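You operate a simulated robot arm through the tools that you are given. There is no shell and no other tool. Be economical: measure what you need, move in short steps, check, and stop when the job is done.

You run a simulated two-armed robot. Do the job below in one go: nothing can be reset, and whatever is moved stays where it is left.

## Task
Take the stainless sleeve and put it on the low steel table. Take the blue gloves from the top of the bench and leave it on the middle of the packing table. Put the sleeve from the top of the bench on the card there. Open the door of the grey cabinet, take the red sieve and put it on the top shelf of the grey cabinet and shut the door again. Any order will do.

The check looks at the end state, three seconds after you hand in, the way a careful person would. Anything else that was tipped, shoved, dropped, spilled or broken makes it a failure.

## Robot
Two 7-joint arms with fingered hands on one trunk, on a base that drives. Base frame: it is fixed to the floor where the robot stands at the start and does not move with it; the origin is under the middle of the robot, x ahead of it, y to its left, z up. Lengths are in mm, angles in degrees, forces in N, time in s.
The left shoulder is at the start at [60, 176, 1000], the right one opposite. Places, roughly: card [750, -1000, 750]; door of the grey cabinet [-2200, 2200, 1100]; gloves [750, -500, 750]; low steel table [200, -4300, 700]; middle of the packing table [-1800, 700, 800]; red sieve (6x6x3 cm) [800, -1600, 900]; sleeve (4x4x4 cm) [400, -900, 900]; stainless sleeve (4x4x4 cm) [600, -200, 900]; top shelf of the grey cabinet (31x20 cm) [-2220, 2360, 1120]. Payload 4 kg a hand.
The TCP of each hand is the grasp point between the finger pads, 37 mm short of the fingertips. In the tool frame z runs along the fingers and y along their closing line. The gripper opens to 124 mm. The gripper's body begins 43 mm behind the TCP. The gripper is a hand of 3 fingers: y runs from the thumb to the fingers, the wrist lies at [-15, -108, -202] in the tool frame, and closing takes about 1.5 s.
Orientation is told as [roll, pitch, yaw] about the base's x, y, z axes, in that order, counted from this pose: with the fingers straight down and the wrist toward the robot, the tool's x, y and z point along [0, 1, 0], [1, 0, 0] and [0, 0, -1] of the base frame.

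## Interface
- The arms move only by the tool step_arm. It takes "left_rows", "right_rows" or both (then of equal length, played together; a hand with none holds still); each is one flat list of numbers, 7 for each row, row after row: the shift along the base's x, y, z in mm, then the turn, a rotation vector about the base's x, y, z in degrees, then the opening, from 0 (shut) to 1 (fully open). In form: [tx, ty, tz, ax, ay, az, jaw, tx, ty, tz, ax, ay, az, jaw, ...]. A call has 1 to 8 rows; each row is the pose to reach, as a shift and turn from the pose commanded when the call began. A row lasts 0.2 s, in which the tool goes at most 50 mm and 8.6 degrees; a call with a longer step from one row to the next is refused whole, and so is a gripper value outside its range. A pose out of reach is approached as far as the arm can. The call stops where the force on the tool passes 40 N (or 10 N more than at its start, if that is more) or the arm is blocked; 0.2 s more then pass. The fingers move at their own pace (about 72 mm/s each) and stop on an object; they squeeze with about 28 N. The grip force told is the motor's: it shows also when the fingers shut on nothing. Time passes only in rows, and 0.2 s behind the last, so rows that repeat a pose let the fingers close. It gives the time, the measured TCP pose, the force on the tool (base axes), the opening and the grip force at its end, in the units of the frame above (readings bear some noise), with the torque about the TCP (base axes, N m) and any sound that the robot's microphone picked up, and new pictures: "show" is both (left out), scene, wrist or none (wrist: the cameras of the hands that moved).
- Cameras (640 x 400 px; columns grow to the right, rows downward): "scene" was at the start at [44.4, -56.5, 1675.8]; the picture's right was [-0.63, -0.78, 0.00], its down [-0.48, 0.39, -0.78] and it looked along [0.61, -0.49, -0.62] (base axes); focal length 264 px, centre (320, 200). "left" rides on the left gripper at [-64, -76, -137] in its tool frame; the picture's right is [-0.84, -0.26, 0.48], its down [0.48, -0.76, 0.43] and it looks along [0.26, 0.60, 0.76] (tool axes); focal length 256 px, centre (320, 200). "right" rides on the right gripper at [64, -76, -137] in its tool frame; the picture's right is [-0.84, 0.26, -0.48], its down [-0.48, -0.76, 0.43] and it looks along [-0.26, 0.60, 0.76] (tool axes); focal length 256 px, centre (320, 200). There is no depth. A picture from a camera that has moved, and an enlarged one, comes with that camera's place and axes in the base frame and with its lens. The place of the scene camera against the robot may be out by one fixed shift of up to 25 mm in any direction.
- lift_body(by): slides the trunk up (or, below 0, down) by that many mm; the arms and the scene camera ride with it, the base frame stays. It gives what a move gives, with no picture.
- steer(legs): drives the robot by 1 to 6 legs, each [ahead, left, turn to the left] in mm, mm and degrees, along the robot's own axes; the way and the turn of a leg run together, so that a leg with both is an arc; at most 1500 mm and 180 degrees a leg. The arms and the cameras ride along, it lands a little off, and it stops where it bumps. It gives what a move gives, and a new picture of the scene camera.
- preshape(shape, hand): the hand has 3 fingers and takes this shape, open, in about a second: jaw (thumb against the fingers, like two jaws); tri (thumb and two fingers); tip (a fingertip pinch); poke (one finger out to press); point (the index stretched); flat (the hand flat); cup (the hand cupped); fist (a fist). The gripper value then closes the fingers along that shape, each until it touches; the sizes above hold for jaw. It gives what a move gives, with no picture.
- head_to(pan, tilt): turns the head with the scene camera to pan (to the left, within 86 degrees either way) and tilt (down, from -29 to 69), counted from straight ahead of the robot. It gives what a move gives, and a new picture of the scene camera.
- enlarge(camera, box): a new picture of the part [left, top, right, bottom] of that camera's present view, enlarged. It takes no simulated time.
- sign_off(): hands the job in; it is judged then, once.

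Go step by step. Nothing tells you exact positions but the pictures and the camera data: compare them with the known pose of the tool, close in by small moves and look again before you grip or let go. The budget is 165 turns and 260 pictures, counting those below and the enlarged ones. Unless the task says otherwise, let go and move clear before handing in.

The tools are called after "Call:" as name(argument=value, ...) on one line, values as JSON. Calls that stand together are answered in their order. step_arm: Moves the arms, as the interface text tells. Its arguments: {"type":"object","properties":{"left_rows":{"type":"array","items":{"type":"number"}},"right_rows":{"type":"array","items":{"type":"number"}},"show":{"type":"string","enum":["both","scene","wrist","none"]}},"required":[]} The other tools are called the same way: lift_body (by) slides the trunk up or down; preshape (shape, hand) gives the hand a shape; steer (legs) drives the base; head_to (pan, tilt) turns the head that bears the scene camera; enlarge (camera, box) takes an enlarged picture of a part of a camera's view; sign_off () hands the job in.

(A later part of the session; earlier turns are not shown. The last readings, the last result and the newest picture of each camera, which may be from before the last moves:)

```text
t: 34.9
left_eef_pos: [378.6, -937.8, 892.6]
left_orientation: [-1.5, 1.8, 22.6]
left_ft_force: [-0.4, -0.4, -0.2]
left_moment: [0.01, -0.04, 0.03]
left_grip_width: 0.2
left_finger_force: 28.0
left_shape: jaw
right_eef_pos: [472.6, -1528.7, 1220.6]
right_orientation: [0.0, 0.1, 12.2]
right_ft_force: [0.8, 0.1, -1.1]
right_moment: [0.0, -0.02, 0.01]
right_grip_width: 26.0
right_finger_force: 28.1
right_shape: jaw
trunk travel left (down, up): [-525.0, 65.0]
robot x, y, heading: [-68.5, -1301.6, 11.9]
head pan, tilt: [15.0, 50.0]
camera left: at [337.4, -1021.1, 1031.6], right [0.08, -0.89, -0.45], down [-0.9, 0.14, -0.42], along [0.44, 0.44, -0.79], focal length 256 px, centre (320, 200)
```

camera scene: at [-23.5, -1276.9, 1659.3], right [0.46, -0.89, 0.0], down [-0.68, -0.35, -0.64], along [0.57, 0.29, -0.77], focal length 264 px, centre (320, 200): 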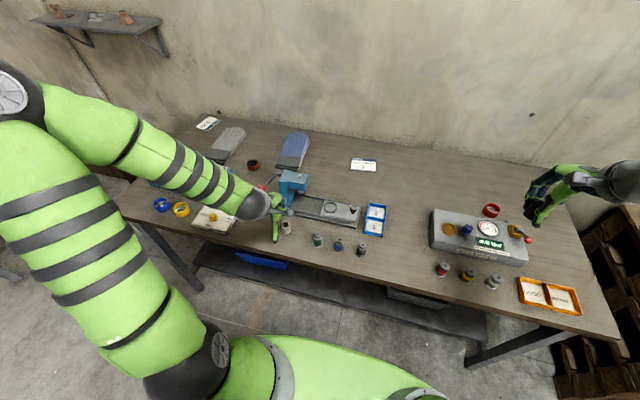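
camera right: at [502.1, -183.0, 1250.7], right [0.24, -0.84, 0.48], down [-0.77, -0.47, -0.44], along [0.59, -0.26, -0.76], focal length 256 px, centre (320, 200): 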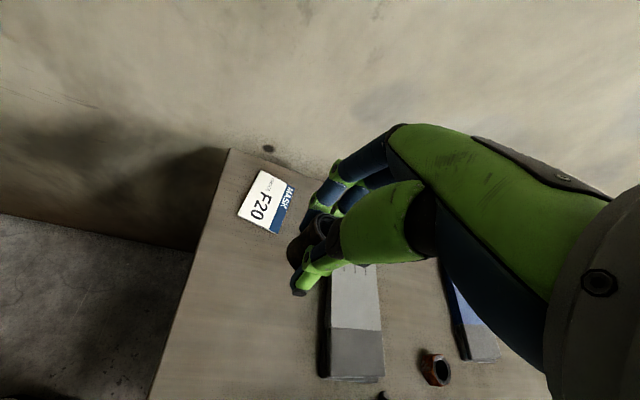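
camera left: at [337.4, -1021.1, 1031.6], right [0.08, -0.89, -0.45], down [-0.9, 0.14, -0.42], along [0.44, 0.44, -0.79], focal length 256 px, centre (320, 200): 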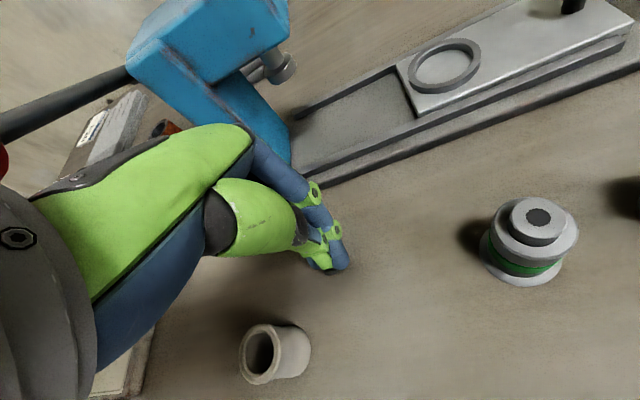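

The sleeve slipped out sideways again because my nudge was off-centre. It now stands at about [319,-911], near the bench edge. I'll raise the hand, back the robot off, and measure carefully before another try.

Call:
step_arm(left_rows=[0, 0, 35, 0, 0, 0, 0.1, 0, 0, 80, 0, 0, 0, 0.3, 0, 0, 110, 0, 0, 0, 0.6, 0, 0, 110, 0, 0, 0, 0.6], show="none")

Call:
steer(legs=[[-110, 0, 0]])

Call:
enlarge(camera="scene", box=[220, 150, 380, 250])

Call:
enlarge(camera="left", box=[200, 100, 520, 300])

```text
t: 35.9
left_eef_pos: [379.9, -937.5, 1002.6]
left_orientation: [-1.5, 1.9, 22.6]
left_ft_force: [0.1, 0.9, -0.2]
left_moment: [-0.01, 0.03, 0.04]
left_grip_width: 73.6
left_finger_force: 0.0
left_shape: jaw
right_eef_pos: [472.0, -1528.0, 1220.6]
right_orientation: [0.1, 0.0, 12.1]
right_ft_force: [0.2, -0.2, -1.1]
right_moment: [0.01, 0.01, 0.01]
right_grip_width: 25.9
right_finger_force: 28.2
right_shape: jaw
trunk travel left (down, up): [-525.0, 65.0]
robot x, y, heading: [-71.5, -1301.1, 12.0]
head pan, tilt: [15.0, 50.0]
```

```text
t: 37.1
left_eef_pos: [270.4, -961.4, 1003.3]
left_orientation: [-1.5, 1.7, 22.6]
left_ft_force: [-0.6, 0.5, 0.2]
left_moment: [0.06, 0.02, -0.01]
left_grip_width: 73.9
left_finger_force: 0.0
left_shape: jaw
right_eef_pos: [361.2, -1551.3, 1222.0]
right_orientation: [0.0, 0.0, 12.2]
right_ft_force: [-0.3, -0.3, -0.7]
right_moment: [-0.02, 0.01, -0.05]
right_grip_width: 26.1
right_finger_force: 28.2
right_shape: jaw
trunk travel left (down, up): [-525.0, 65.0]
robot x, y, heading: [-181.2, -1324.1, 12.1]
head pan, tilt: [15.0, 50.0]
camera scene: at [-131.8, -1300.1, 1659.3], right [0.46, -0.89, 0.0], down [-0.68, -0.35, -0.64], along [0.57, 0.29, -0.77], focal length 264 px, centre (320, 200)
```

scene: 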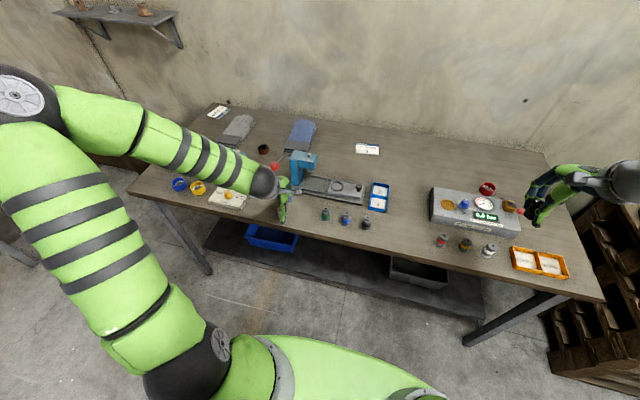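

```text
4.00 times, centred on (300, 200) of scene
camera zoom: at [-131.8, -1300.1, 1659.3], right [0.46, -0.89, 0.0], down [-0.68, -0.35, -0.64], along [0.57, 0.29, -0.77], focal length 1054 px, centre (400, 200)
```

zoom: 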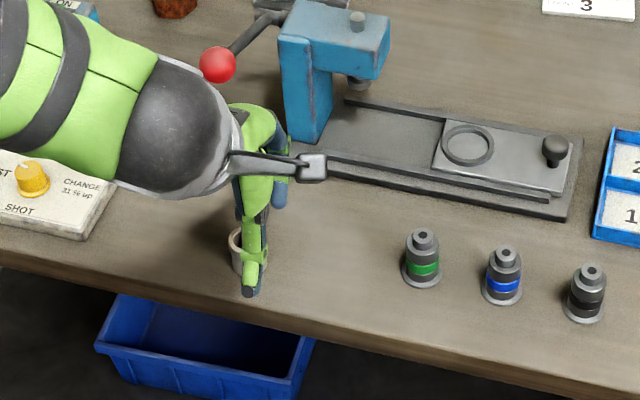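

```text
2.00 times, centred on (360, 200) of left
camera zoom: at [229.0, -1045.2, 1142.4], right [0.08, -0.89, -0.45], down [-0.9, 0.14, -0.42], along [0.44, 0.44, -0.78], focal length 512 px, centre (240, 200)
```

zoom: 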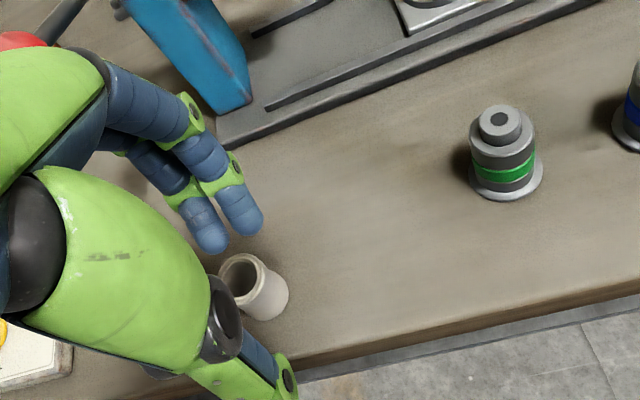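

The sleeve is at about [320,-907], some 40 mm inside the edge. I'll turn the hand to yaw about -25 so the lever ball stays clear, and move over it at height.

Call:
step_arm(left_rows=[0, 0, 10, 0, 0, -8, 0.7, 0, 0, 20, 0, 0, -16, 0.7, 0, 0, 20, 0, 0, -24, 0.7, 0, 0, 20, 0, 0, -32, 0.7, 5, 5, 20, 0, 0, -40, 0.7, 25, 25, 15, 0, 0, -47, 0.7, 49, 54, 0, 0, 0, -47, 0.7, 49, 54, -20, 0, 0, -47, 0.7])

Call:
enlarge(camera="scene", box=[220, 150, 380, 250])

```text
t: 38.9
left_eef_pos: [320.7, -906.3, 983.0]
left_orientation: [-1.6, 1.8, -24.4]
left_ft_force: [0.0, -0.4, 0.4]
left_moment: [0.02, -0.01, 0.0]
left_grip_width: 86.3
left_finger_force: 0.0
left_shape: jaw
right_eef_pos: [363.7, -1551.4, 1222.1]
right_orientation: [0.0, 0.1, 12.2]
right_ft_force: [0.6, -1.0, -0.9]
right_moment: [-0.02, 0.01, 0.04]
right_grip_width: 26.0
right_finger_force: 28.2
right_shape: jaw
trunk travel left (down, up): [-525.0, 65.0]
robot x, y, heading: [-178.5, -1326.6, 12.2]
head pan, tilt: [15.0, 50.0]
camera scene: at [-129.6, -1299.8, 1659.2], right [0.46, -0.89, 0.0], down [-0.68, -0.35, -0.64], along [0.57, 0.29, -0.77], focal length 264 px, centre (320, 200)
camera left: at [232.2, -932.1, 1122.2], right [-0.6, -0.66, -0.45], down [-0.51, 0.75, -0.42], along [0.62, -0.02, -0.79], focal length 256 px, centre (320, 200)
```

scene: 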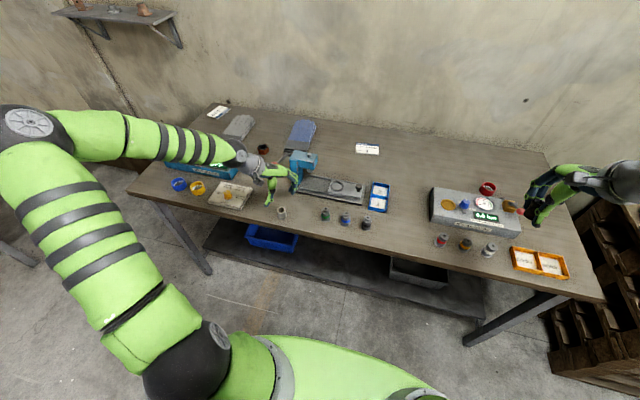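
left: 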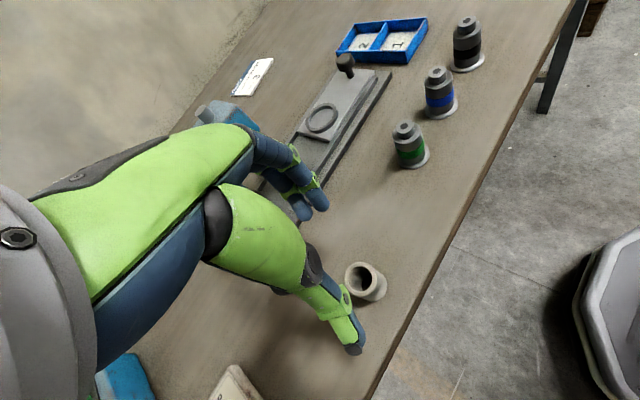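

```text
4.00 times, centred on (300, 200) of scene
camera zoom: at [-129.6, -1299.8, 1659.2], right [0.46, -0.89, 0.0], down [-0.68, -0.35, -0.64], along [0.57, 0.29, -0.77], focal length 1054 px, centre (400, 200)
```

zoom: 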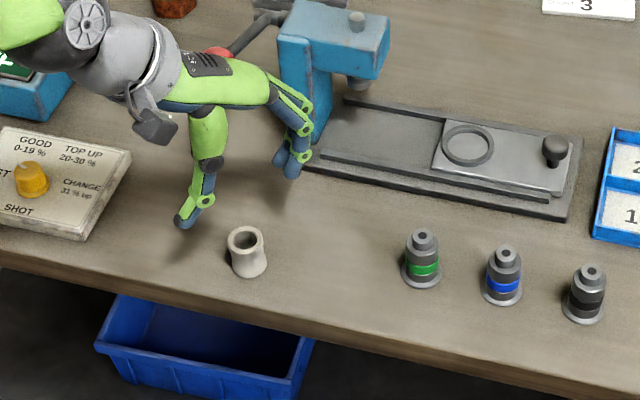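

The sleeve measures about [317,-908] and the lever is off the side of the hand. I'll lower halfway and check both views.

Call:
step_arm(left_rows=[-3, -1, -25, 0, 0, 0, 0.7, -3, -1, -55, 0, 0, 0, 0.7, -3, -1, -55, 0, 0, 0, 0.7])

Call:
enlarge(camera="scene", box=[220, 150, 380, 250])

Call:
enlarge(camera="left", box=[240, 150, 480, 300])

```text
t: 39.7
left_eef_pos: [316.0, -909.9, 927.4]
left_orientation: [-1.5, 1.8, -24.5]
left_ft_force: [0.5, 0.4, 0.0]
left_moment: [0.03, -0.01, -0.03]
left_grip_width: 86.4
left_finger_force: 0.0
left_shape: jaw
right_eef_pos: [365.3, -1552.6, 1221.9]
right_orientation: [0.1, 0.0, 12.2]
right_ft_force: [0.0, -0.2, -1.6]
right_moment: [-0.03, 0.04, -0.02]
right_grip_width: 26.1
right_finger_force: 27.8
right_shape: jaw
trunk travel left (down, up): [-525.0, 65.0]
robot x, y, heading: [-173.8, -1329.2, 11.9]
head pan, tilt: [15.0, 50.0]
camera scene: at [-129.9, -1299.8, 1659.2], right [0.46, -0.89, 0.0], down [-0.68, -0.35, -0.64], along [0.57, 0.29, -0.77], focal length 264 px, centre (320, 200)
camera left: at [228.5, -934.7, 1067.4], right [-0.6, -0.66, -0.45], down [-0.51, 0.75, -0.42], along [0.62, -0.02, -0.79], focal length 256 px, centre (320, 200)
```

scene: 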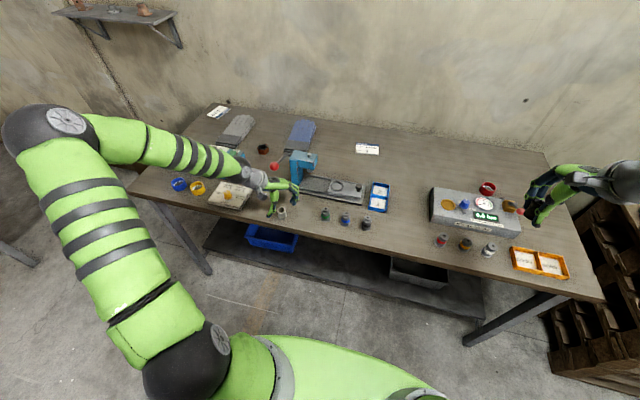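
left: 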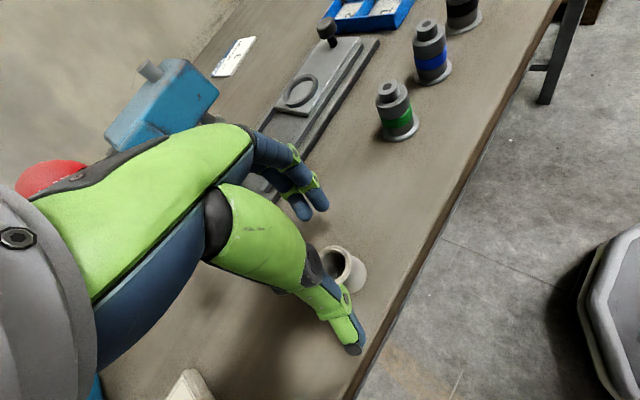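

```text
4.00 times, centred on (300, 200) of scene
camera zoom: at [-129.9, -1299.8, 1659.2], right [0.46, -0.89, 0.0], down [-0.68, -0.35, -0.64], along [0.57, 0.29, -0.77], focal length 1054 px, centre (400, 200)
```

zoom: 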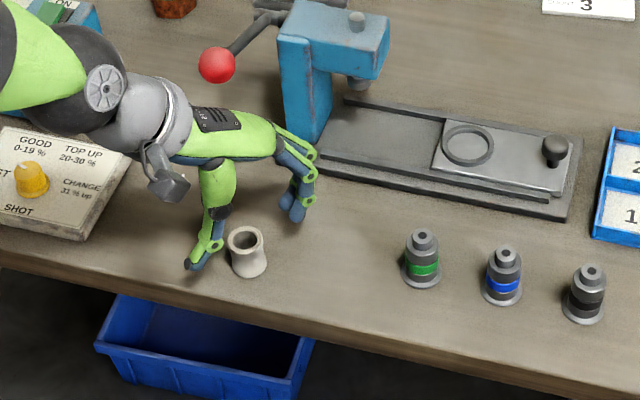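

```text
2.67 times, centred on (360, 225) of left
camera zoom: at [228.5, -934.7, 1067.4], right [-0.6, -0.66, -0.45], down [-0.51, 0.75, -0.42], along [0.62, -0.02, -0.79], focal length 683 px, centre (213, 133)
```

zoom: 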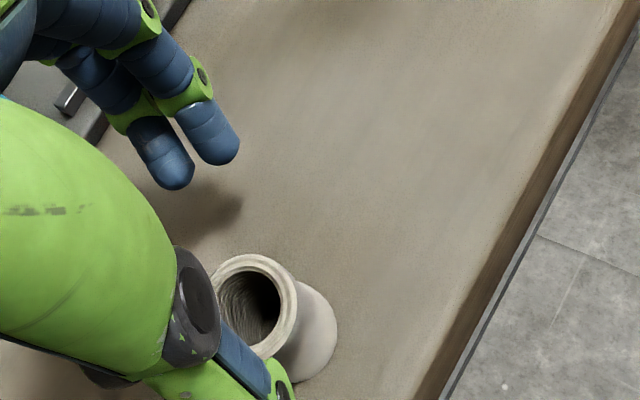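

The sleeve sits exactly under the TCP (about [316,-909]) and the lever is clear. I'll go straight down and close with no sideways nudge.

Call:
step_arm(left_rows=[0, 1, -20, 0, 0, 0, 0.7, 0, 1, -35, 0, 0, 0, 0.6, 0, 1, -35, 0, 0, 0, 0.45, 0, 1, -35, 0, 0, 0, 0.35, 0, 1, -35, 0, 0, 0, 0.35], show="wrist")

Call:
enlarge(camera="scene", box=[240, 160, 336, 220])

```text
t: 40.9
left_eef_pos: [317.6, -908.4, 892.3]
left_orientation: [-1.4, 1.8, -24.4]
left_ft_force: [-0.6, 0.1, 0.3]
left_moment: [0.01, -0.04, 0.01]
left_grip_width: 44.1
left_finger_force: 0.0
left_shape: jaw
right_eef_pos: [364.0, -1550.8, 1221.9]
right_orientation: [0.0, 0.0, 12.3]
right_ft_force: [-0.6, 0.5, -0.6]
right_moment: [0.02, 0.01, 0.04]
right_grip_width: 25.8
right_finger_force: 28.0
right_shape: jaw
trunk travel left (down, up): [-525.0, 65.0]
robot x, y, heading: [-177.5, -1328.3, 12.1]
head pan, tilt: [15.0, 50.0]
camera left: at [229.3, -933.2, 1032.9], right [-0.6, -0.66, -0.45], down [-0.51, 0.75, -0.42], along [0.62, -0.02, -0.79], focal length 256 px, centre (320, 200)
```

left: 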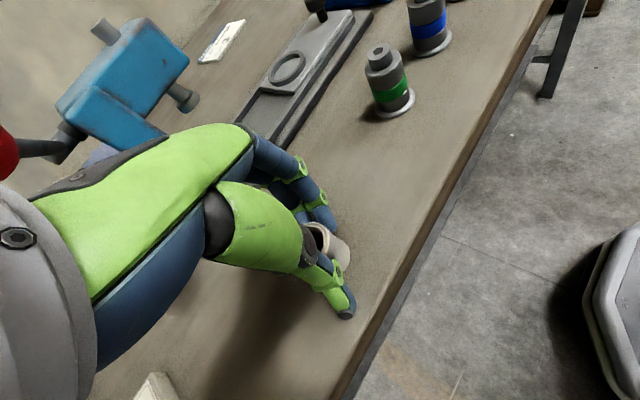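

```text
6.67 times, centred on (288, 190) of scene
camera zoom: at [-129.7, -1299.7, 1659.2], right [0.46, -0.89, 0.0], down [-0.68, -0.35, -0.64], along [0.57, 0.29, -0.77], focal length 1756 px, centre (533, 267)
```

zoom: 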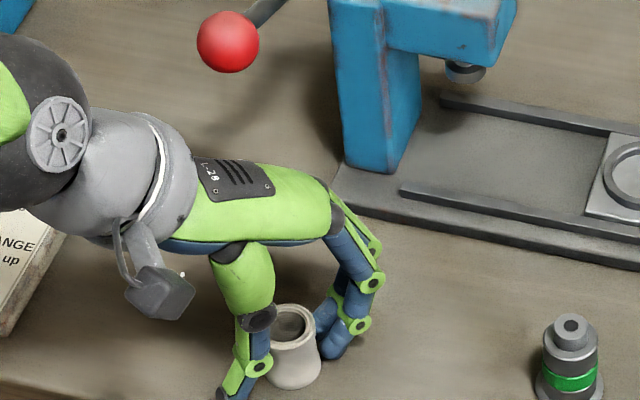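

It looks centred between thumb and fingers. I'll close in small stages and watch.

Call:
step_arm(left_rows=[0, 0, 0, 0, 0, 0, 0.28, 0, 0, 0, 0, 0, 0, 0.24, 0, 0, 0, 0, 0, 0, 0.24], show="none")

Call:
enlarge(camera="scene", box=[240, 160, 336, 220])

Call:
enlarge(camera="left", box=[240, 175, 400, 275])

```text
t: 41.7
left_eef_pos: [318.9, -908.9, 894.9]
left_orientation: [-1.5, 1.8, -24.4]
left_ft_force: [1.0, -2.2, 18.3]
left_moment: [-0.18, -0.47, -0.03]
left_grip_width: 27.6
left_finger_force: 28.1
left_shape: jaw
right_eef_pos: [363.3, -1551.8, 1221.9]
right_orientation: [0.0, -0.1, 12.2]
right_ft_force: [0.1, -0.4, -2.0]
right_moment: [0.0, 0.01, -0.04]
right_grip_width: 26.0
right_finger_force: 27.8
right_shape: jaw
trunk travel left (down, up): [-525.0, 65.0]
robot x, y, heading: [-178.0, -1325.7, 12.1]
head pan, tilt: [15.0, 50.0]
```

```text
6.67 times, centred on (288, 190) of scene
camera zoom: at [-130.6, -1300.8, 1659.5], right [0.46, -0.89, 0.0], down [-0.68, -0.35, -0.64], along [0.57, 0.29, -0.77], focal length 1756 px, centre (533, 267)
```

zoom: 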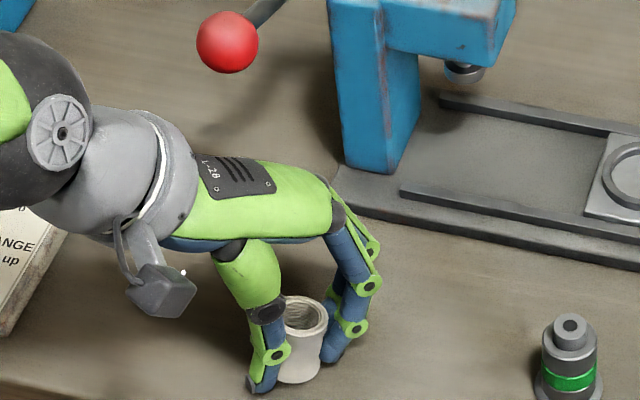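

```text
4.00 times, centred on (320, 225) of left
camera zoom: at [229.6, -934.2, 1034.4], right [-0.6, -0.66, -0.45], down [-0.51, 0.75, -0.42], along [0.62, -0.02, -0.78], focal length 1024 px, centre (320, 100)
```

zoom: 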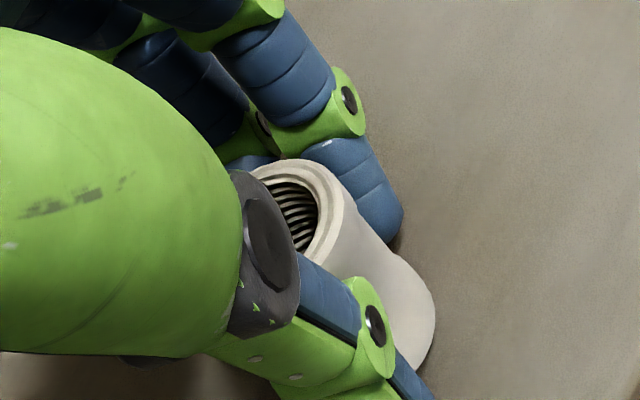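

The grip holds at 27.6 mm, same as the first sleeve. I'll tighten and lift slowly.

Call:
step_arm(left_rows=[0, 0, 0, 0, 0, 0, 0.15, 0, 0, 15, 0, 0, 0, 0.15, 0, 0, 40, 0, 0, 0, 0.15, 0, 0, 80, 0, 0, 0, 0.15, 0, 0, 125, 0, 0, 0, 0.15], show="wrist")

```text
t: 42.9
left_eef_pos: [313.9, -908.8, 1017.4]
left_orientation: [-1.5, 1.9, -24.4]
left_ft_force: [0.2, 0.8, -0.7]
left_moment: [0.01, 0.0, 0.02]
left_grip_width: 26.1
left_finger_force: 27.7
left_shape: jaw
right_eef_pos: [365.1, -1553.4, 1220.7]
right_orientation: [-0.1, 0.1, 12.2]
right_ft_force: [-0.1, 0.1, -1.5]
right_moment: [0.0, 0.02, 0.0]
right_grip_width: 25.7
right_finger_force: 28.7
right_shape: jaw
trunk travel left (down, up): [-525.0, 65.0]
robot x, y, heading: [-173.6, -1324.7, 12.1]
head pan, tilt: [15.0, 50.0]
camera left: at [225.8, -933.6, 1157.3], right [-0.6, -0.66, -0.45], down [-0.51, 0.75, -0.42], along [0.62, -0.02, -0.79], focal length 256 px, centre (320, 200)
```

left: 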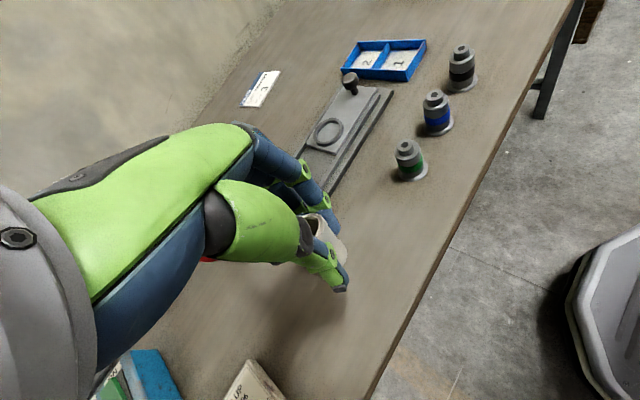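

The sleeve is in hand. I'll raise it well clear, drive forward and then bring it over the card near [845,-1050].

Call:
step_arm(left_rows=[0, 0, 45, 0, 0, 0, 0.15, 0, 0, 90, 0, 0, 0, 0.15, 0, 0, 135, 0, 0, 0, 0.15, 0, 0, 180, 0, 0, 0, 0.15, 0, 0, 200, 0, 0, 0, 0.15], show="none")

Call:
steer(legs=[[185, 0, 0]])

```text
t: 44.1
left_eef_pos: [317.3, -907.6, 1216.3]
left_orientation: [-1.5, 1.7, -24.4]
left_ft_force: [0.0, -0.2, -1.3]
left_moment: [0.0, 0.04, -0.01]
left_grip_width: 26.4
left_finger_force: 28.5
left_shape: jaw
right_eef_pos: [363.1, -1551.5, 1221.1]
right_orientation: [0.0, -0.1, 12.2]
right_ft_force: [0.4, -0.5, -1.5]
right_moment: [0.02, 0.05, 0.0]
right_grip_width: 26.0
right_finger_force: 28.2
right_shape: jaw
trunk travel left (down, up): [-525.0, 65.0]
robot x, y, heading: [-173.6, -1324.2, 12.3]
head pan, tilt: [15.0, 50.0]
```

```text
t: 45.6
left_eef_pos: [501.0, -869.0, 1214.3]
left_orientation: [-1.5, 1.9, -24.4]
left_ft_force: [0.1, 0.5, -2.2]
left_moment: [0.04, 0.03, 0.01]
left_grip_width: 26.2
left_finger_force: 28.4
left_shape: jaw
right_eef_pos: [544.6, -1512.4, 1219.6]
right_orientation: [0.0, 0.1, 12.1]
right_ft_force: [0.3, -0.5, -1.0]
right_moment: [0.01, 0.05, 0.02]
right_grip_width: 25.7
right_finger_force: 28.3
right_shape: jaw
trunk travel left (down, up): [-525.0, 65.0]
robot x, y, heading: [2.0, -1289.8, 12.0]
head pan, tilt: [15.0, 50.0]
camera scene: at [52.4, -1260.7, 1659.1], right [0.45, -0.89, 0.0], down [-0.68, -0.35, -0.64], along [0.57, 0.29, -0.77], focal length 264 px, centre (320, 200)
```

scene: 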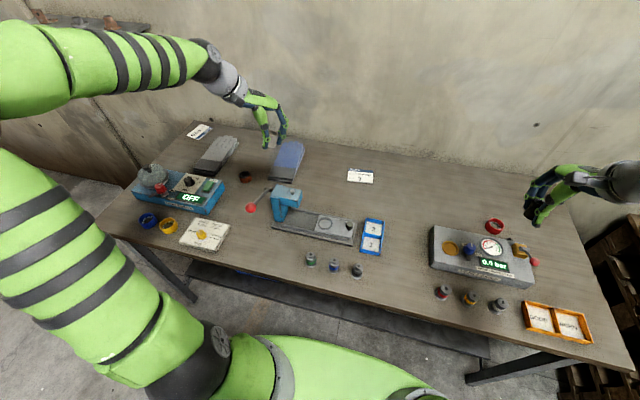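

Now carrying the sleeve toward the card.

Call:
step_arm(left_rows=[42, -21, 0, 0, 0, 3, 0.15, 84, -43, 0, 0, 0, 6, 0.15, 126, -65, 0, 0, 0, 9, 0.15, 168, -87, 0, 0, 0, 12, 0.15, 210, -109, 0, 0, 0, 15, 0.15, 252, -131, 0, 0, 0, 18, 0.15, 294, -153, 0, 0, 0, 21, 0.15, 330, -175, 0, 0, 0, 24, 0.15])

```text
t: 47.4
left_eef_pos: [829.7, -1044.5, 1211.9]
left_orientation: [-1.4, 1.9, -0.4]
left_ft_force: [0.7, 0.3, -2.2]
left_moment: [0.0, 0.02, -0.01]
left_grip_width: 25.9
left_finger_force: 27.5
left_shape: jaw
right_eef_pos: [545.6, -1514.1, 1220.9]
right_orientation: [0.0, 0.1, 12.1]
right_ft_force: [-0.3, 0.2, -2.3]
right_moment: [-0.01, 0.04, 0.0]
right_grip_width: 25.8
right_finger_force: 28.3
right_shape: jaw
trunk travel left (down, up): [-525.0, 65.0]
robot x, y, heading: [7.0, -1285.5, 12.1]
head pan, tilt: [15.0, 50.0]
camera scene: at [52.4, -1262.0, 1659.2], right [0.45, -0.89, 0.0], down [-0.68, -0.35, -0.64], along [0.57, 0.29, -0.77], focal length 264 px, centre (320, 200)
camera left: at [759.6, -1104.6, 1352.1], right [-0.28, -0.85, -0.45], down [-0.77, 0.48, -0.42], along [0.57, 0.23, -0.79], focal length 256 px, centre (320, 200)
```

scene: 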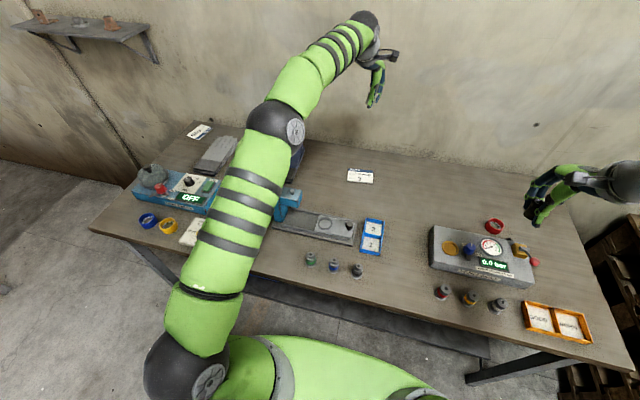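
left: 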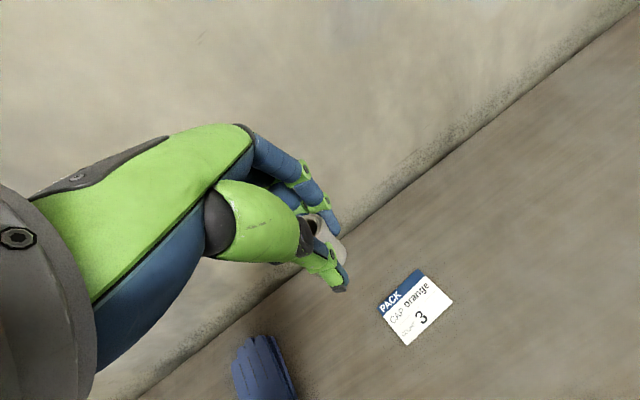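

The card centre is at about [823,-1055]. I'll lower over it and re-measure.

Call:
step_arm(left_rows=[-4, -6, -45, 0, 0, 0, 0.15, -7, -11, -90, 0, 0, 0, 0.15, -7, -11, -135, 0, 0, 0, 0.15, -7, -11, -180, 0, 0, 0, 0.15, -7, -11, -225, 0, 0, 0, 0.15, -7, -11, -250, 0, 0, 0, 0.15])

```text
t: 48.8
left_eef_pos: [822.3, -1054.4, 965.2]
left_orientation: [-1.5, 1.9, -0.4]
left_ft_force: [0.1, -0.1, -0.5]
left_moment: [0.0, 0.07, -0.01]
left_grip_width: 25.7
left_finger_force: 28.0
left_shape: jaw
right_eef_pos: [542.9, -1513.6, 1220.0]
right_orientation: [0.1, 0.2, 12.1]
right_ft_force: [0.3, -0.2, -1.4]
right_moment: [-0.03, 0.0, 0.01]
right_grip_width: 25.8
right_finger_force: 27.7
right_shape: jaw
trunk travel left (down, up): [-525.0, 65.0]
robot x, y, heading: [4.0, -1289.6, 12.1]
head pan, tilt: [15.0, 50.0]
camera scene: at [51.0, -1261.2, 1659.2], right [0.45, -0.89, 0.0], down [-0.68, -0.35, -0.64], along [0.57, 0.29, -0.77], focal length 264 px, centre (320, 200)
camera left: at [751.9, -1113.9, 1104.8], right [-0.28, -0.85, -0.45], down [-0.77, 0.48, -0.42], along [0.57, 0.23, -0.79], focal length 256 px, centre (320, 200)
```

scene: 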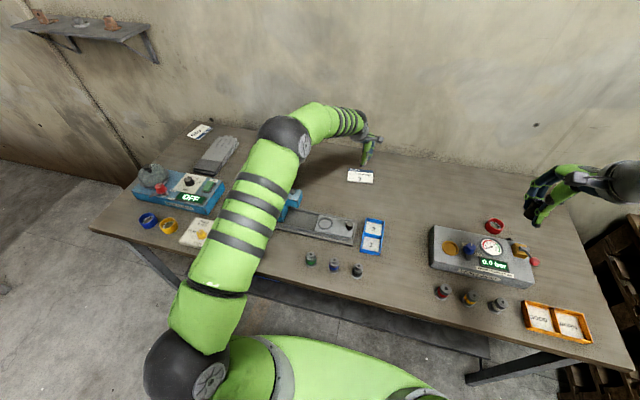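
left: 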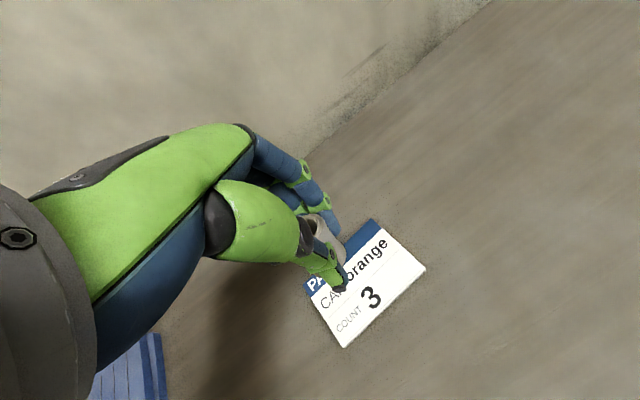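

The card centre is at about [822,-1049]. I'll nudge 5 mm and lower until there is light contact.

Call:
step_arm(left_rows=[0, 5, -30, 0, 0, 0, 0.15, 0, 5, -55, 0, 0, 0, 0.15, 0, 5, -65, 0, 0, 0, 0.15, 0, 5, -65, 0, 0, 0, 0.15], show="wrist")

```text
t: 49.8
left_eef_pos: [821.8, -1050.6, 901.0]
left_orientation: [-1.5, 1.7, -0.4]
left_ft_force: [-0.4, 0.2, 3.9]
left_moment: [0.0, -0.09, 0.0]
left_grip_width: 25.8
left_finger_force: 28.0
left_shape: jaw
right_eef_pos: [543.1, -1513.6, 1221.2]
right_orientation: [0.1, 0.1, 12.1]
right_ft_force: [0.8, 0.5, -0.6]
right_moment: [-0.02, 0.04, 0.01]
right_grip_width: 26.1
right_finger_force: 28.0
right_shape: jaw
trunk travel left (down, up): [-525.0, 65.0]
robot x, y, heading: [5.7, -1292.8, 12.2]
head pan, tilt: [15.0, 50.0]
camera left: at [750.8, -1110.3, 1041.2], right [-0.28, -0.85, -0.45], down [-0.77, 0.48, -0.42], along [0.58, 0.23, -0.78], focal length 256 px, centre (320, 200)
```

left: 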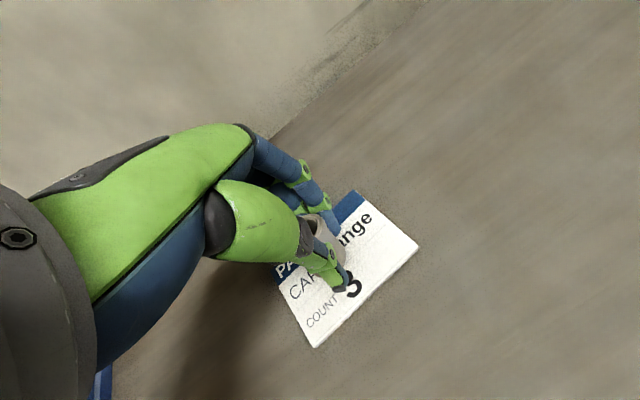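

The sleeve is touching and centred on the card. Releasing slowly.

Call:
step_arm(left_rows=[0, 0, -1, 0, 0, 0, 0.22, 0, 0, -1, 0, 0, 0, 0.3, 0, 0, -1, 0, 0, 0, 0.45, 0, 0, -1, 0, 0, 0, 0.6, 0, 0, -1, 0, 0, 0, 0.6], show="wrist")

```text
t: 51.0
left_eef_pos: [821.0, -1050.2, 899.8]
left_orientation: [-1.6, 1.8, -0.4]
left_ft_force: [-0.1, -0.1, -0.9]
left_moment: [0.0, 0.0, 0.01]
left_grip_width: 73.9
left_finger_force: 0.1
left_shape: jaw
right_eef_pos: [543.9, -1513.8, 1220.8]
right_orientation: [0.1, 0.0, 12.1]
right_ft_force: [-0.2, 0.2, -0.9]
right_moment: [-0.01, 0.04, 0.02]
right_grip_width: 26.0
right_finger_force: 28.0
right_shape: jaw
trunk travel left (down, up): [-525.0, 65.0]
robot x, y, heading: [2.2, -1284.5, 12.0]
head pan, tilt: [15.0, 50.0]
camera left: at [750.7, -1110.0, 1039.5], right [-0.28, -0.85, -0.45], down [-0.77, 0.48, -0.42], along [0.57, 0.23, -0.79], focal length 256 px, centre (320, 200)
```

left: 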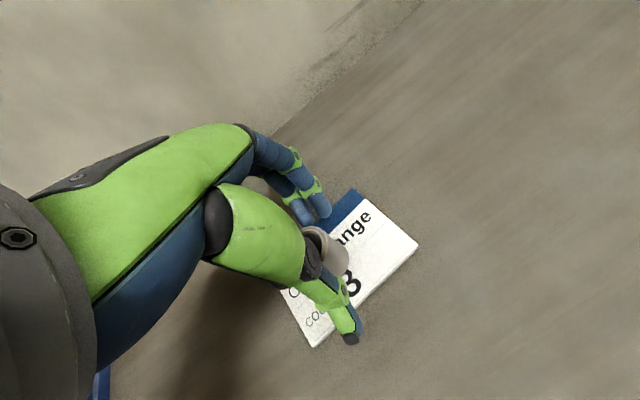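

The sleeve stands on the card. I'll lift the hand straight up and check.

Call:
step_arm(left_rows=[0, 0, 20, 0, 0, 0, 0.7, 0, 0, 60, 0, 0, 0, 0.7, 0, 0, 105, 0, 0, 0, 0.7, 0, 0, 150, 0, 0, 0, 0.7, 0, 0, 195, 0, 0, 0, 0.7, 0, 0, 240, 0, 0, 0, 0.7, -40, 0, 270, 0, 0, 0, 0.7, -80, 10, 290, 0, 0, 0, 0.7])

Call:
enlarge(camera="left", box=[240, 150, 560, 350])

```text
t: 52.8
left_eef_pos: [738.7, -1041.7, 1189.8]
left_orientation: [-1.6, 1.9, -0.3]
left_ft_force: [-0.6, 0.7, 0.5]
left_moment: [0.0, -0.03, -0.03]
left_grip_width: 86.5
left_finger_force: 0.1
left_shape: jaw
right_eef_pos: [543.2, -1513.5, 1221.1]
right_orientation: [0.0, 0.1, 12.2]
right_ft_force: [-0.6, 0.4, -1.0]
right_moment: [-0.02, 0.01, -0.02]
right_grip_width: 26.0
right_finger_force: 27.8
right_shape: jaw
trunk travel left (down, up): [-525.0, 65.0]
robot x, y, heading: [5.9, -1287.3, 12.2]
head pan, tilt: [15.0, 50.0]
camera scene: at [49.8, -1260.7, 1659.2], right [0.45, -0.89, 0.0], down [-0.68, -0.35, -0.64], along [0.57, 0.29, -0.77], focal length 264 px, centre (320, 200)
camera left: at [668.3, -1100.4, 1329.6], right [-0.28, -0.85, -0.45], down [-0.77, 0.48, -0.42], along [0.57, 0.23, -0.79], focal length 256 px, centre (320, 200)
```

scene: 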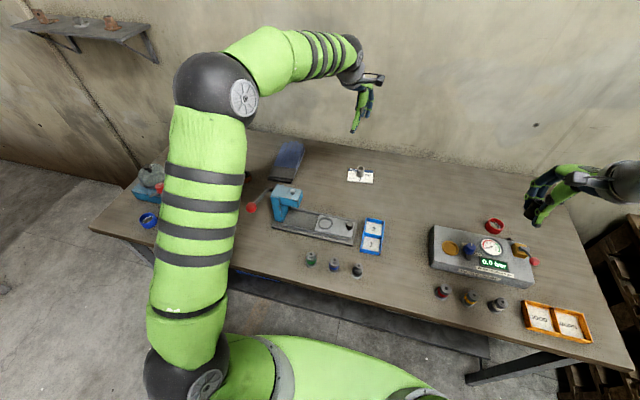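
left: 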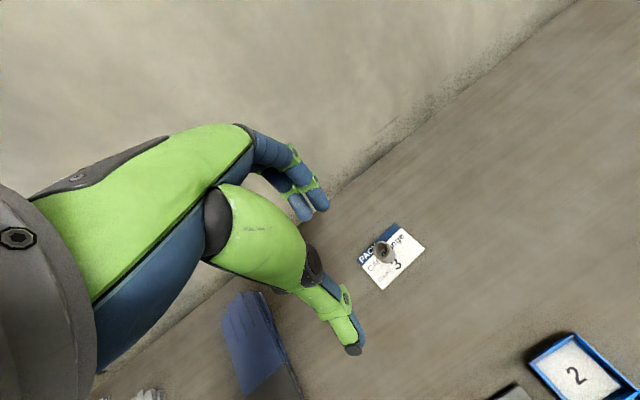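

```text
2.00 times, centred on (400, 250) of left
camera zoom: at [668.3, -1100.4, 1329.6], right [-0.28, -0.85, -0.45], down [-0.77, 0.48, -0.42], along [0.57, 0.23, -0.79], focal length 512 px, centre (160, 100)
```

zoom: 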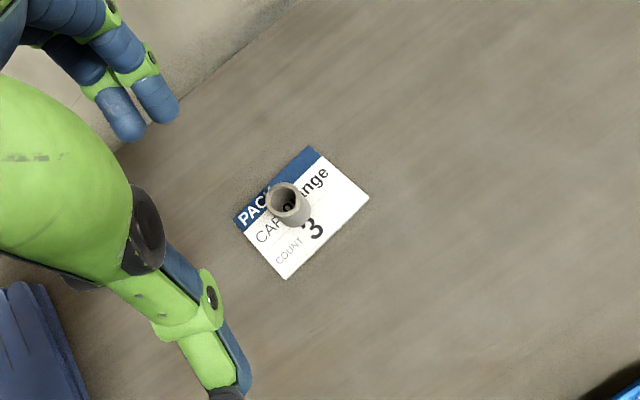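

The sleeve stands on the middle of the card. Next is the low steel table, so I'll tuck the left arm, back off from the bench and look to the right.

Call:
step_arm(left_rows=[-40, 20, 0, 0, 0, 2, 0.7, -80, 45, 0, 0, 0, 4, 0.7, -120, 70, 0, 0, 0, 6, 0.7, -160, 95, 0, 0, 0, 8, 0.7, -200, 120, 0, 0, 0, 10, 0.7, -240, 140, 0, 0, 0, 12, 0.7], show="none")

Call:
steer(legs=[[-450, 0, 0]])

Call:
head_to(pan=-86, tilt=15)

```text
t: 54.2
left_eef_pos: [499.2, -900.4, 1188.2]
left_orientation: [-1.6, 1.8, 11.7]
left_ft_force: [1.3, 0.3, -0.2]
left_moment: [0.01, -0.02, -0.01]
left_grip_width: 86.5
left_finger_force: 0.0
left_shape: jaw
right_eef_pos: [542.5, -1513.7, 1221.8]
right_orientation: [0.0, 0.0, 12.1]
right_ft_force: [-0.9, -0.3, -1.8]
right_moment: [-0.01, 0.01, -0.05]
right_grip_width: 25.9
right_finger_force: 28.1
right_shape: jaw
trunk travel left (down, up): [-525.0, 65.0]
robot x, y, heading: [7.9, -1286.5, 11.9]
head pan, tilt: [15.0, 50.0]
```

```text
t: 56.9
left_eef_pos: [62.3, -994.8, 1187.7]
left_orientation: [-1.4, 1.8, 11.7]
left_ft_force: [0.2, 0.1, -1.7]
left_moment: [0.02, -0.03, 0.03]
left_grip_width: 86.3
left_finger_force: 0.0
left_shape: jaw
right_eef_pos: [105.2, -1606.6, 1220.6]
right_orientation: [0.0, 0.0, 12.3]
right_ft_force: [-1.0, -0.2, -1.0]
right_moment: [0.03, 0.0, -0.02]
right_grip_width: 26.1
right_finger_force: 28.7
right_shape: jaw
trunk travel left (down, up): [-525.0, 65.0]
robot x, y, heading: [-436.8, -1379.3, 11.9]
head pan, tilt: [15.0, 50.0]
camera scene: at [-388.5, -1355.1, 1659.3], right [0.46, -0.89, 0.0], down [-0.68, -0.35, -0.64], along [0.57, 0.29, -0.77], focal length 264 px, centre (320, 200)
```

scene: 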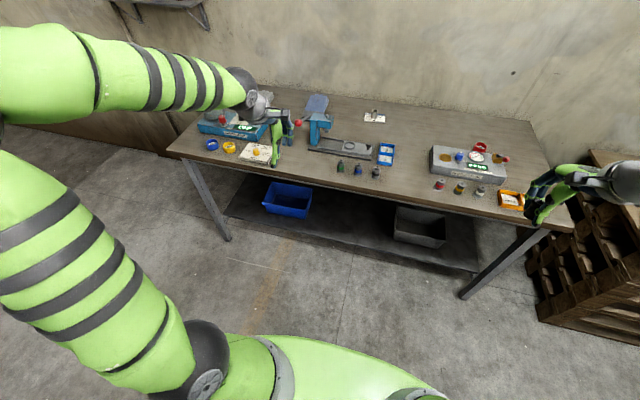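

```text
t: 58.7
left_eef_pos: [63.0, -992.2, 1188.4]
left_orientation: [-1.5, 1.7, 11.6]
left_ft_force: [0.6, -0.5, 0.6]
left_moment: [-0.01, 0.0, 0.02]
left_grip_width: 86.3
left_finger_force: 0.3
left_shape: jaw
right_eef_pos: [105.4, -1606.9, 1220.4]
right_orientation: [0.0, 0.1, 12.2]
right_ft_force: [0.8, 1.3, -1.7]
right_moment: [-0.02, 0.03, 0.0]
right_grip_width: 25.8
right_finger_force: 28.0
right_shape: jaw
trunk travel left (down, up): [-525.0, 65.0]
robot x, y, heading: [-433.5, -1382.2, 11.9]
head pan, tilt: [-85.9, 15.0]
camera scene: at [-430.0, -1479.7, 1712.9], right [-0.96, -0.28, 0.0], down [-0.07, 0.25, -0.97], along [0.27, -0.93, -0.26], focal length 264 px, centre (320, 200)
```

scene: 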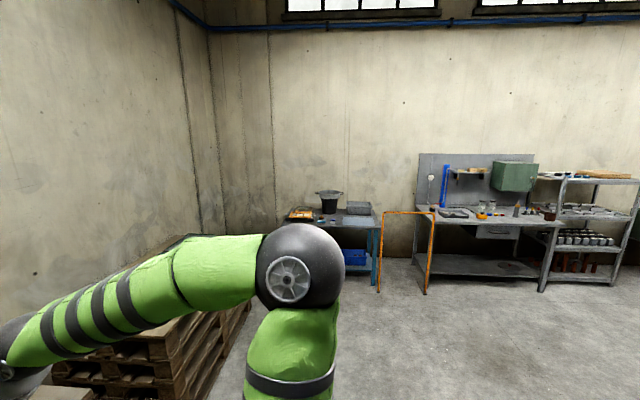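

The blue-legged table with the bucket, near [200,-4300], is the low steel table. I'll turn right to face it and drive there, staying clear of the pallets.

Call:
steer(legs=[[0, 0, -102], [1000, 0, 0], [900, 300, 0]])

Call:
head_to(pan=0, tilt=30)

```text
t: 72.7
left_eef_pos: [121.2, -3840.6, 1187.5]
left_orientation: [-1.5, 1.8, -90.4]
left_ft_force: [-0.3, -0.2, -0.6]
left_moment: [-0.01, 0.03, 0.02]
left_grip_width: 86.4
left_finger_force: 0.0
left_shape: jaw
right_eef_pos: [-487.0, -3755.3, 1220.5]
right_orientation: [0.0, 0.1, -89.7]
right_ft_force: [1.9, -0.5, -1.0]
right_moment: [0.04, -0.01, 0.0]
right_grip_width: 25.6
right_finger_force: 27.9
right_shape: jaw
trunk travel left (down, up): [-525.0, 65.0]
robot x, y, heading: [-154.0, -3273.3, -89.9]
head pan, tilt: [-85.9, 15.0]
camera scene: at [-239.5, -3252.4, 1713.0], right [-0.07, 1.0, 0.0], down [0.26, 0.02, -0.97], along [-0.96, -0.07, -0.26], focal length 264 px, centre (320, 200)
```

scene: 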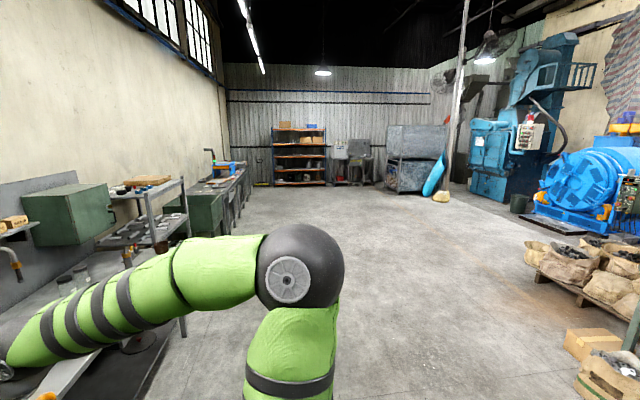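

```text
t: 74.3
left_eef_pos: [121.9, -3840.2, 1187.8]
left_orientation: [-1.5, 1.8, -90.4]
left_ft_force: [-0.8, -0.5, 0.2]
left_moment: [-0.01, 0.03, 0.0]
left_grip_width: 86.4
left_finger_force: 0.0
left_shape: jaw
right_eef_pos: [-487.4, -3754.0, 1220.8]
right_orientation: [0.0, 0.0, -89.8]
right_ft_force: [0.2, -0.8, -1.0]
right_moment: [0.01, -0.02, -0.03]
right_grip_width: 25.1
right_finger_force: 27.8
right_shape: jaw
trunk travel left (down, up): [-525.0, 65.0]
robot x, y, heading: [-156.3, -3270.8, -90.0]
head pan, tilt: [0.0, 30.0]
camera scene: at [-146.5, -3335.6, 1688.7], right [-1.0, 0.0, 0.0], down [0.0, 0.5, -0.87], along [0.0, -0.87, -0.5], focal length 264 px, centre (320, 200)
```

scene: 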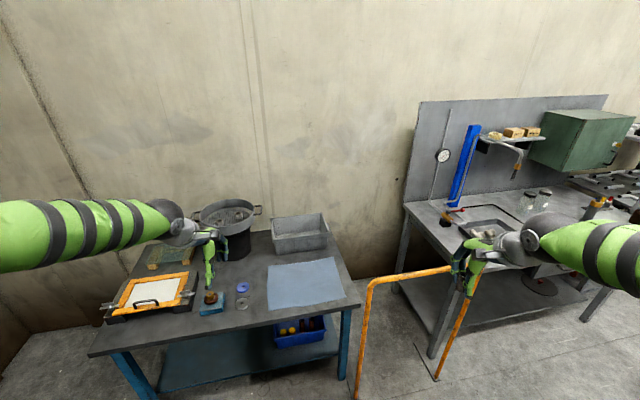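

The steel table is ahead-left. I'll enlarge to find a free spot.

Call:
enlarge(camera="scene", box=[80, 190, 400, 390])

```text
2.00 times, centred on (240, 290) of scene
camera zoom: at [-146.5, -3335.6, 1688.7], right [-1.0, 0.0, 0.0], down [0.0, 0.5, -0.87], along [0.0, -0.87, -0.5], focal length 527 px, centre (480, 20)
```

zoom: 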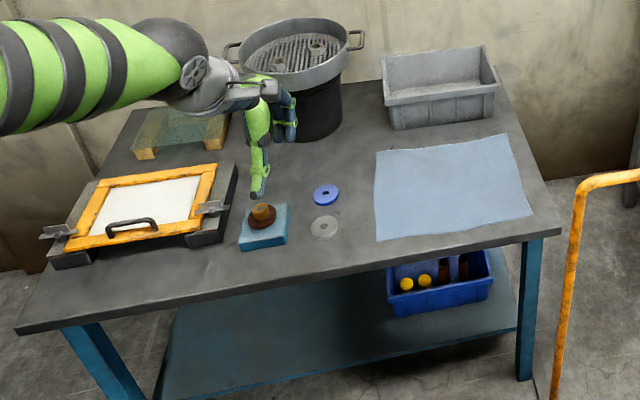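

The table edge is turned about 12° like the bench. I'll use the bare spot in front of the washers at about [141,-4069], so I turn and drive into position.

Call:
steer(legs=[[0, 0, 11.7], [231, 351, 0]])

Call:
lift_body(by=-150)

Call:
head_to(pan=-5, tilt=48)

```text
t: 77.6
left_eef_pos: [618.2, -3921.9, 1187.1]
left_orientation: [-1.5, 1.9, -78.1]
left_ft_force: [0.0, 0.5, 0.3]
left_moment: [-0.01, -0.01, -0.01]
left_grip_width: 86.6
left_finger_force: 0.2
left_shape: jaw
right_eef_pos: [5.9, -3968.1, 1221.1]
right_orientation: [-0.1, 0.1, -77.5]
right_ft_force: [0.2, -0.1, -2.5]
right_moment: [0.02, -0.02, -0.02]
right_grip_width: 25.4
right_finger_force: 28.5
right_shape: jaw
trunk travel left (down, up): [-525.0, 65.0]
robot x, y, heading: [226.4, -3426.8, -77.8]
head pan, tilt: [0.0, 30.0]
camera scene: at [249.4, -3487.5, 1688.7], right [-0.98, -0.21, 0.0], down [-0.11, 0.49, -0.87], along [0.18, -0.85, -0.5], focal length 264 px, centre (320, 200)
```

scene: 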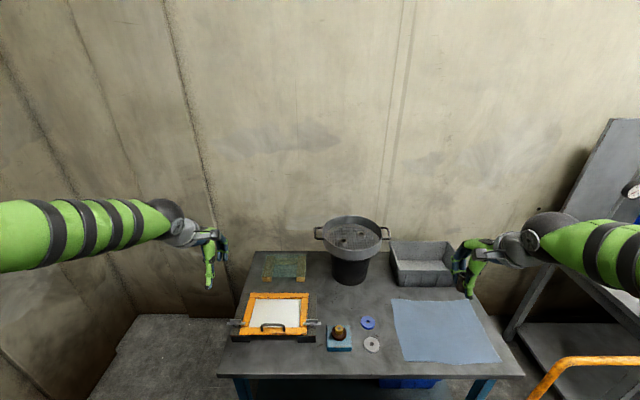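

```text
t: 79.4
left_eef_pos: [617.2, -3921.5, 1037.9]
left_orientation: [-1.5, 1.8, -78.3]
left_ft_force: [0.5, 0.2, 1.3]
left_moment: [0.01, 0.0, 0.02]
left_grip_width: 86.4
left_finger_force: 0.1
left_shape: jaw
right_eef_pos: [4.9, -3965.5, 1071.8]
right_orientation: [0.0, 0.1, -77.6]
right_ft_force: [0.4, 0.1, -0.8]
right_moment: [0.02, 0.03, -0.02]
right_grip_width: 25.5
right_finger_force: 28.1
right_shape: jaw
trunk travel left (down, up): [-375.0, 215.0]
robot x, y, heading: [230.9, -3426.4, -77.4]
head pan, tilt: [0.0, 30.0]
```

```text
t: 80.2
left_eef_pos: [617.1, -3922.1, 1038.9]
left_orientation: [-1.5, 1.7, -78.3]
left_ft_force: [0.2, 0.0, -1.1]
left_moment: [0.02, -0.02, -0.01]
left_grip_width: 86.5
left_finger_force: 0.0
left_shape: jaw
right_eef_pos: [4.1, -3966.5, 1070.3]
right_orientation: [0.0, 0.1, -77.7]
right_ft_force: [0.2, 0.5, -1.8]
right_moment: [0.04, 0.01, -0.02]
right_grip_width: 25.9
right_finger_force: 27.3
right_shape: jaw
trunk travel left (down, up): [-375.0, 215.0]
robot x, y, heading: [227.2, -3427.6, -77.7]
head pan, tilt: [-5.0, 48.0]
camera scene: at [239.2, -3477.0, 1512.0], right [-0.99, -0.13, 0.0], down [-0.09, 0.74, -0.67], along [0.09, -0.66, -0.74], focal length 264 px, centre (320, 200)
```

scene: 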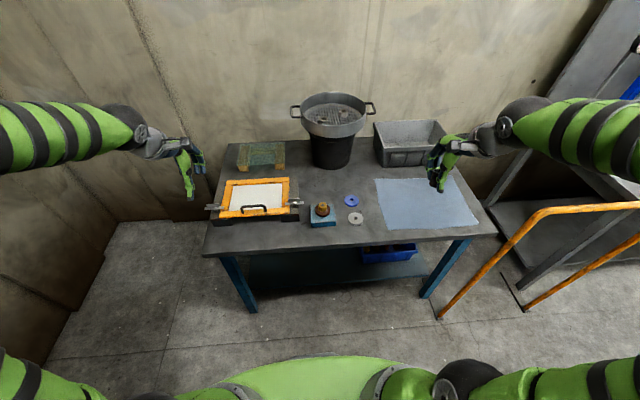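

The table top is at about z 722. I'll place the sleeve at about [147,-4035], the bare area between the grey washer, the mat and the edge. Moving the right hand above it.

Call:
step_arm(right_rows=[40, -20, -15, 0, 0, 0, 0.1, 80, -38, -35, 0, 0, 0, 0.1, 115, -56, -60, 0, 0, 0, 0.1, 143, -69, -95, 0, 0, 0, 0.1, 143, -69, -140, 0, 0, 0, 0.1, 143, -69, -180, 0, 0, 0, 0.1])

```text
t: 81.6
left_eef_pos: [618.1, -3922.9, 1037.5]
left_orientation: [-1.5, 1.9, -78.2]
left_ft_force: [-0.4, 0.7, -0.2]
left_moment: [0.0, 0.04, 0.03]
left_grip_width: 86.5
left_finger_force: 0.1
left_shape: jaw
right_eef_pos: [146.0, -4035.2, 890.2]
right_orientation: [0.0, 0.1, -77.7]
right_ft_force: [0.4, -0.2, -1.4]
right_moment: [0.01, 0.02, 0.0]
right_grip_width: 25.7
right_finger_force: 28.3
right_shape: jaw
trunk travel left (down, up): [-375.0, 215.0]
robot x, y, heading: [230.7, -3425.4, -77.8]
head pan, tilt: [-5.0, 48.0]
camera scene: at [239.1, -3477.4, 1512.0], right [-0.99, -0.13, 0.0], down [-0.09, 0.74, -0.67], along [0.09, -0.66, -0.74], focal length 264 px, centre (320, 200)
camera right: at [191.9, -3948.5, 1028.4], right [-0.76, -0.43, 0.48], down [-0.63, 0.64, -0.43], along [-0.12, -0.64, -0.76], focal length 256 px, centre (320, 200)
```

scene: 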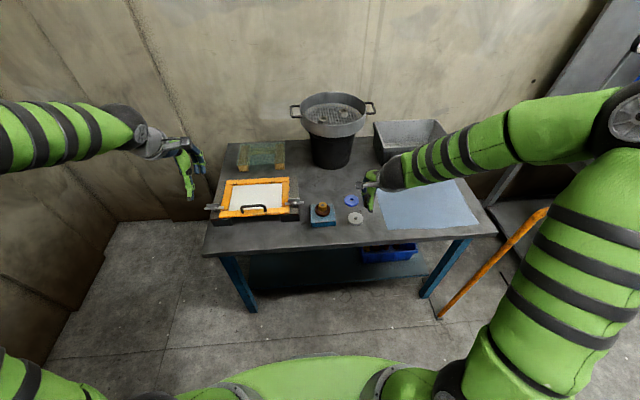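
right: 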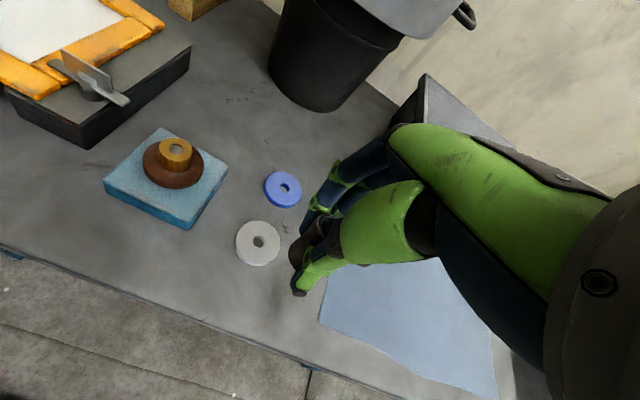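

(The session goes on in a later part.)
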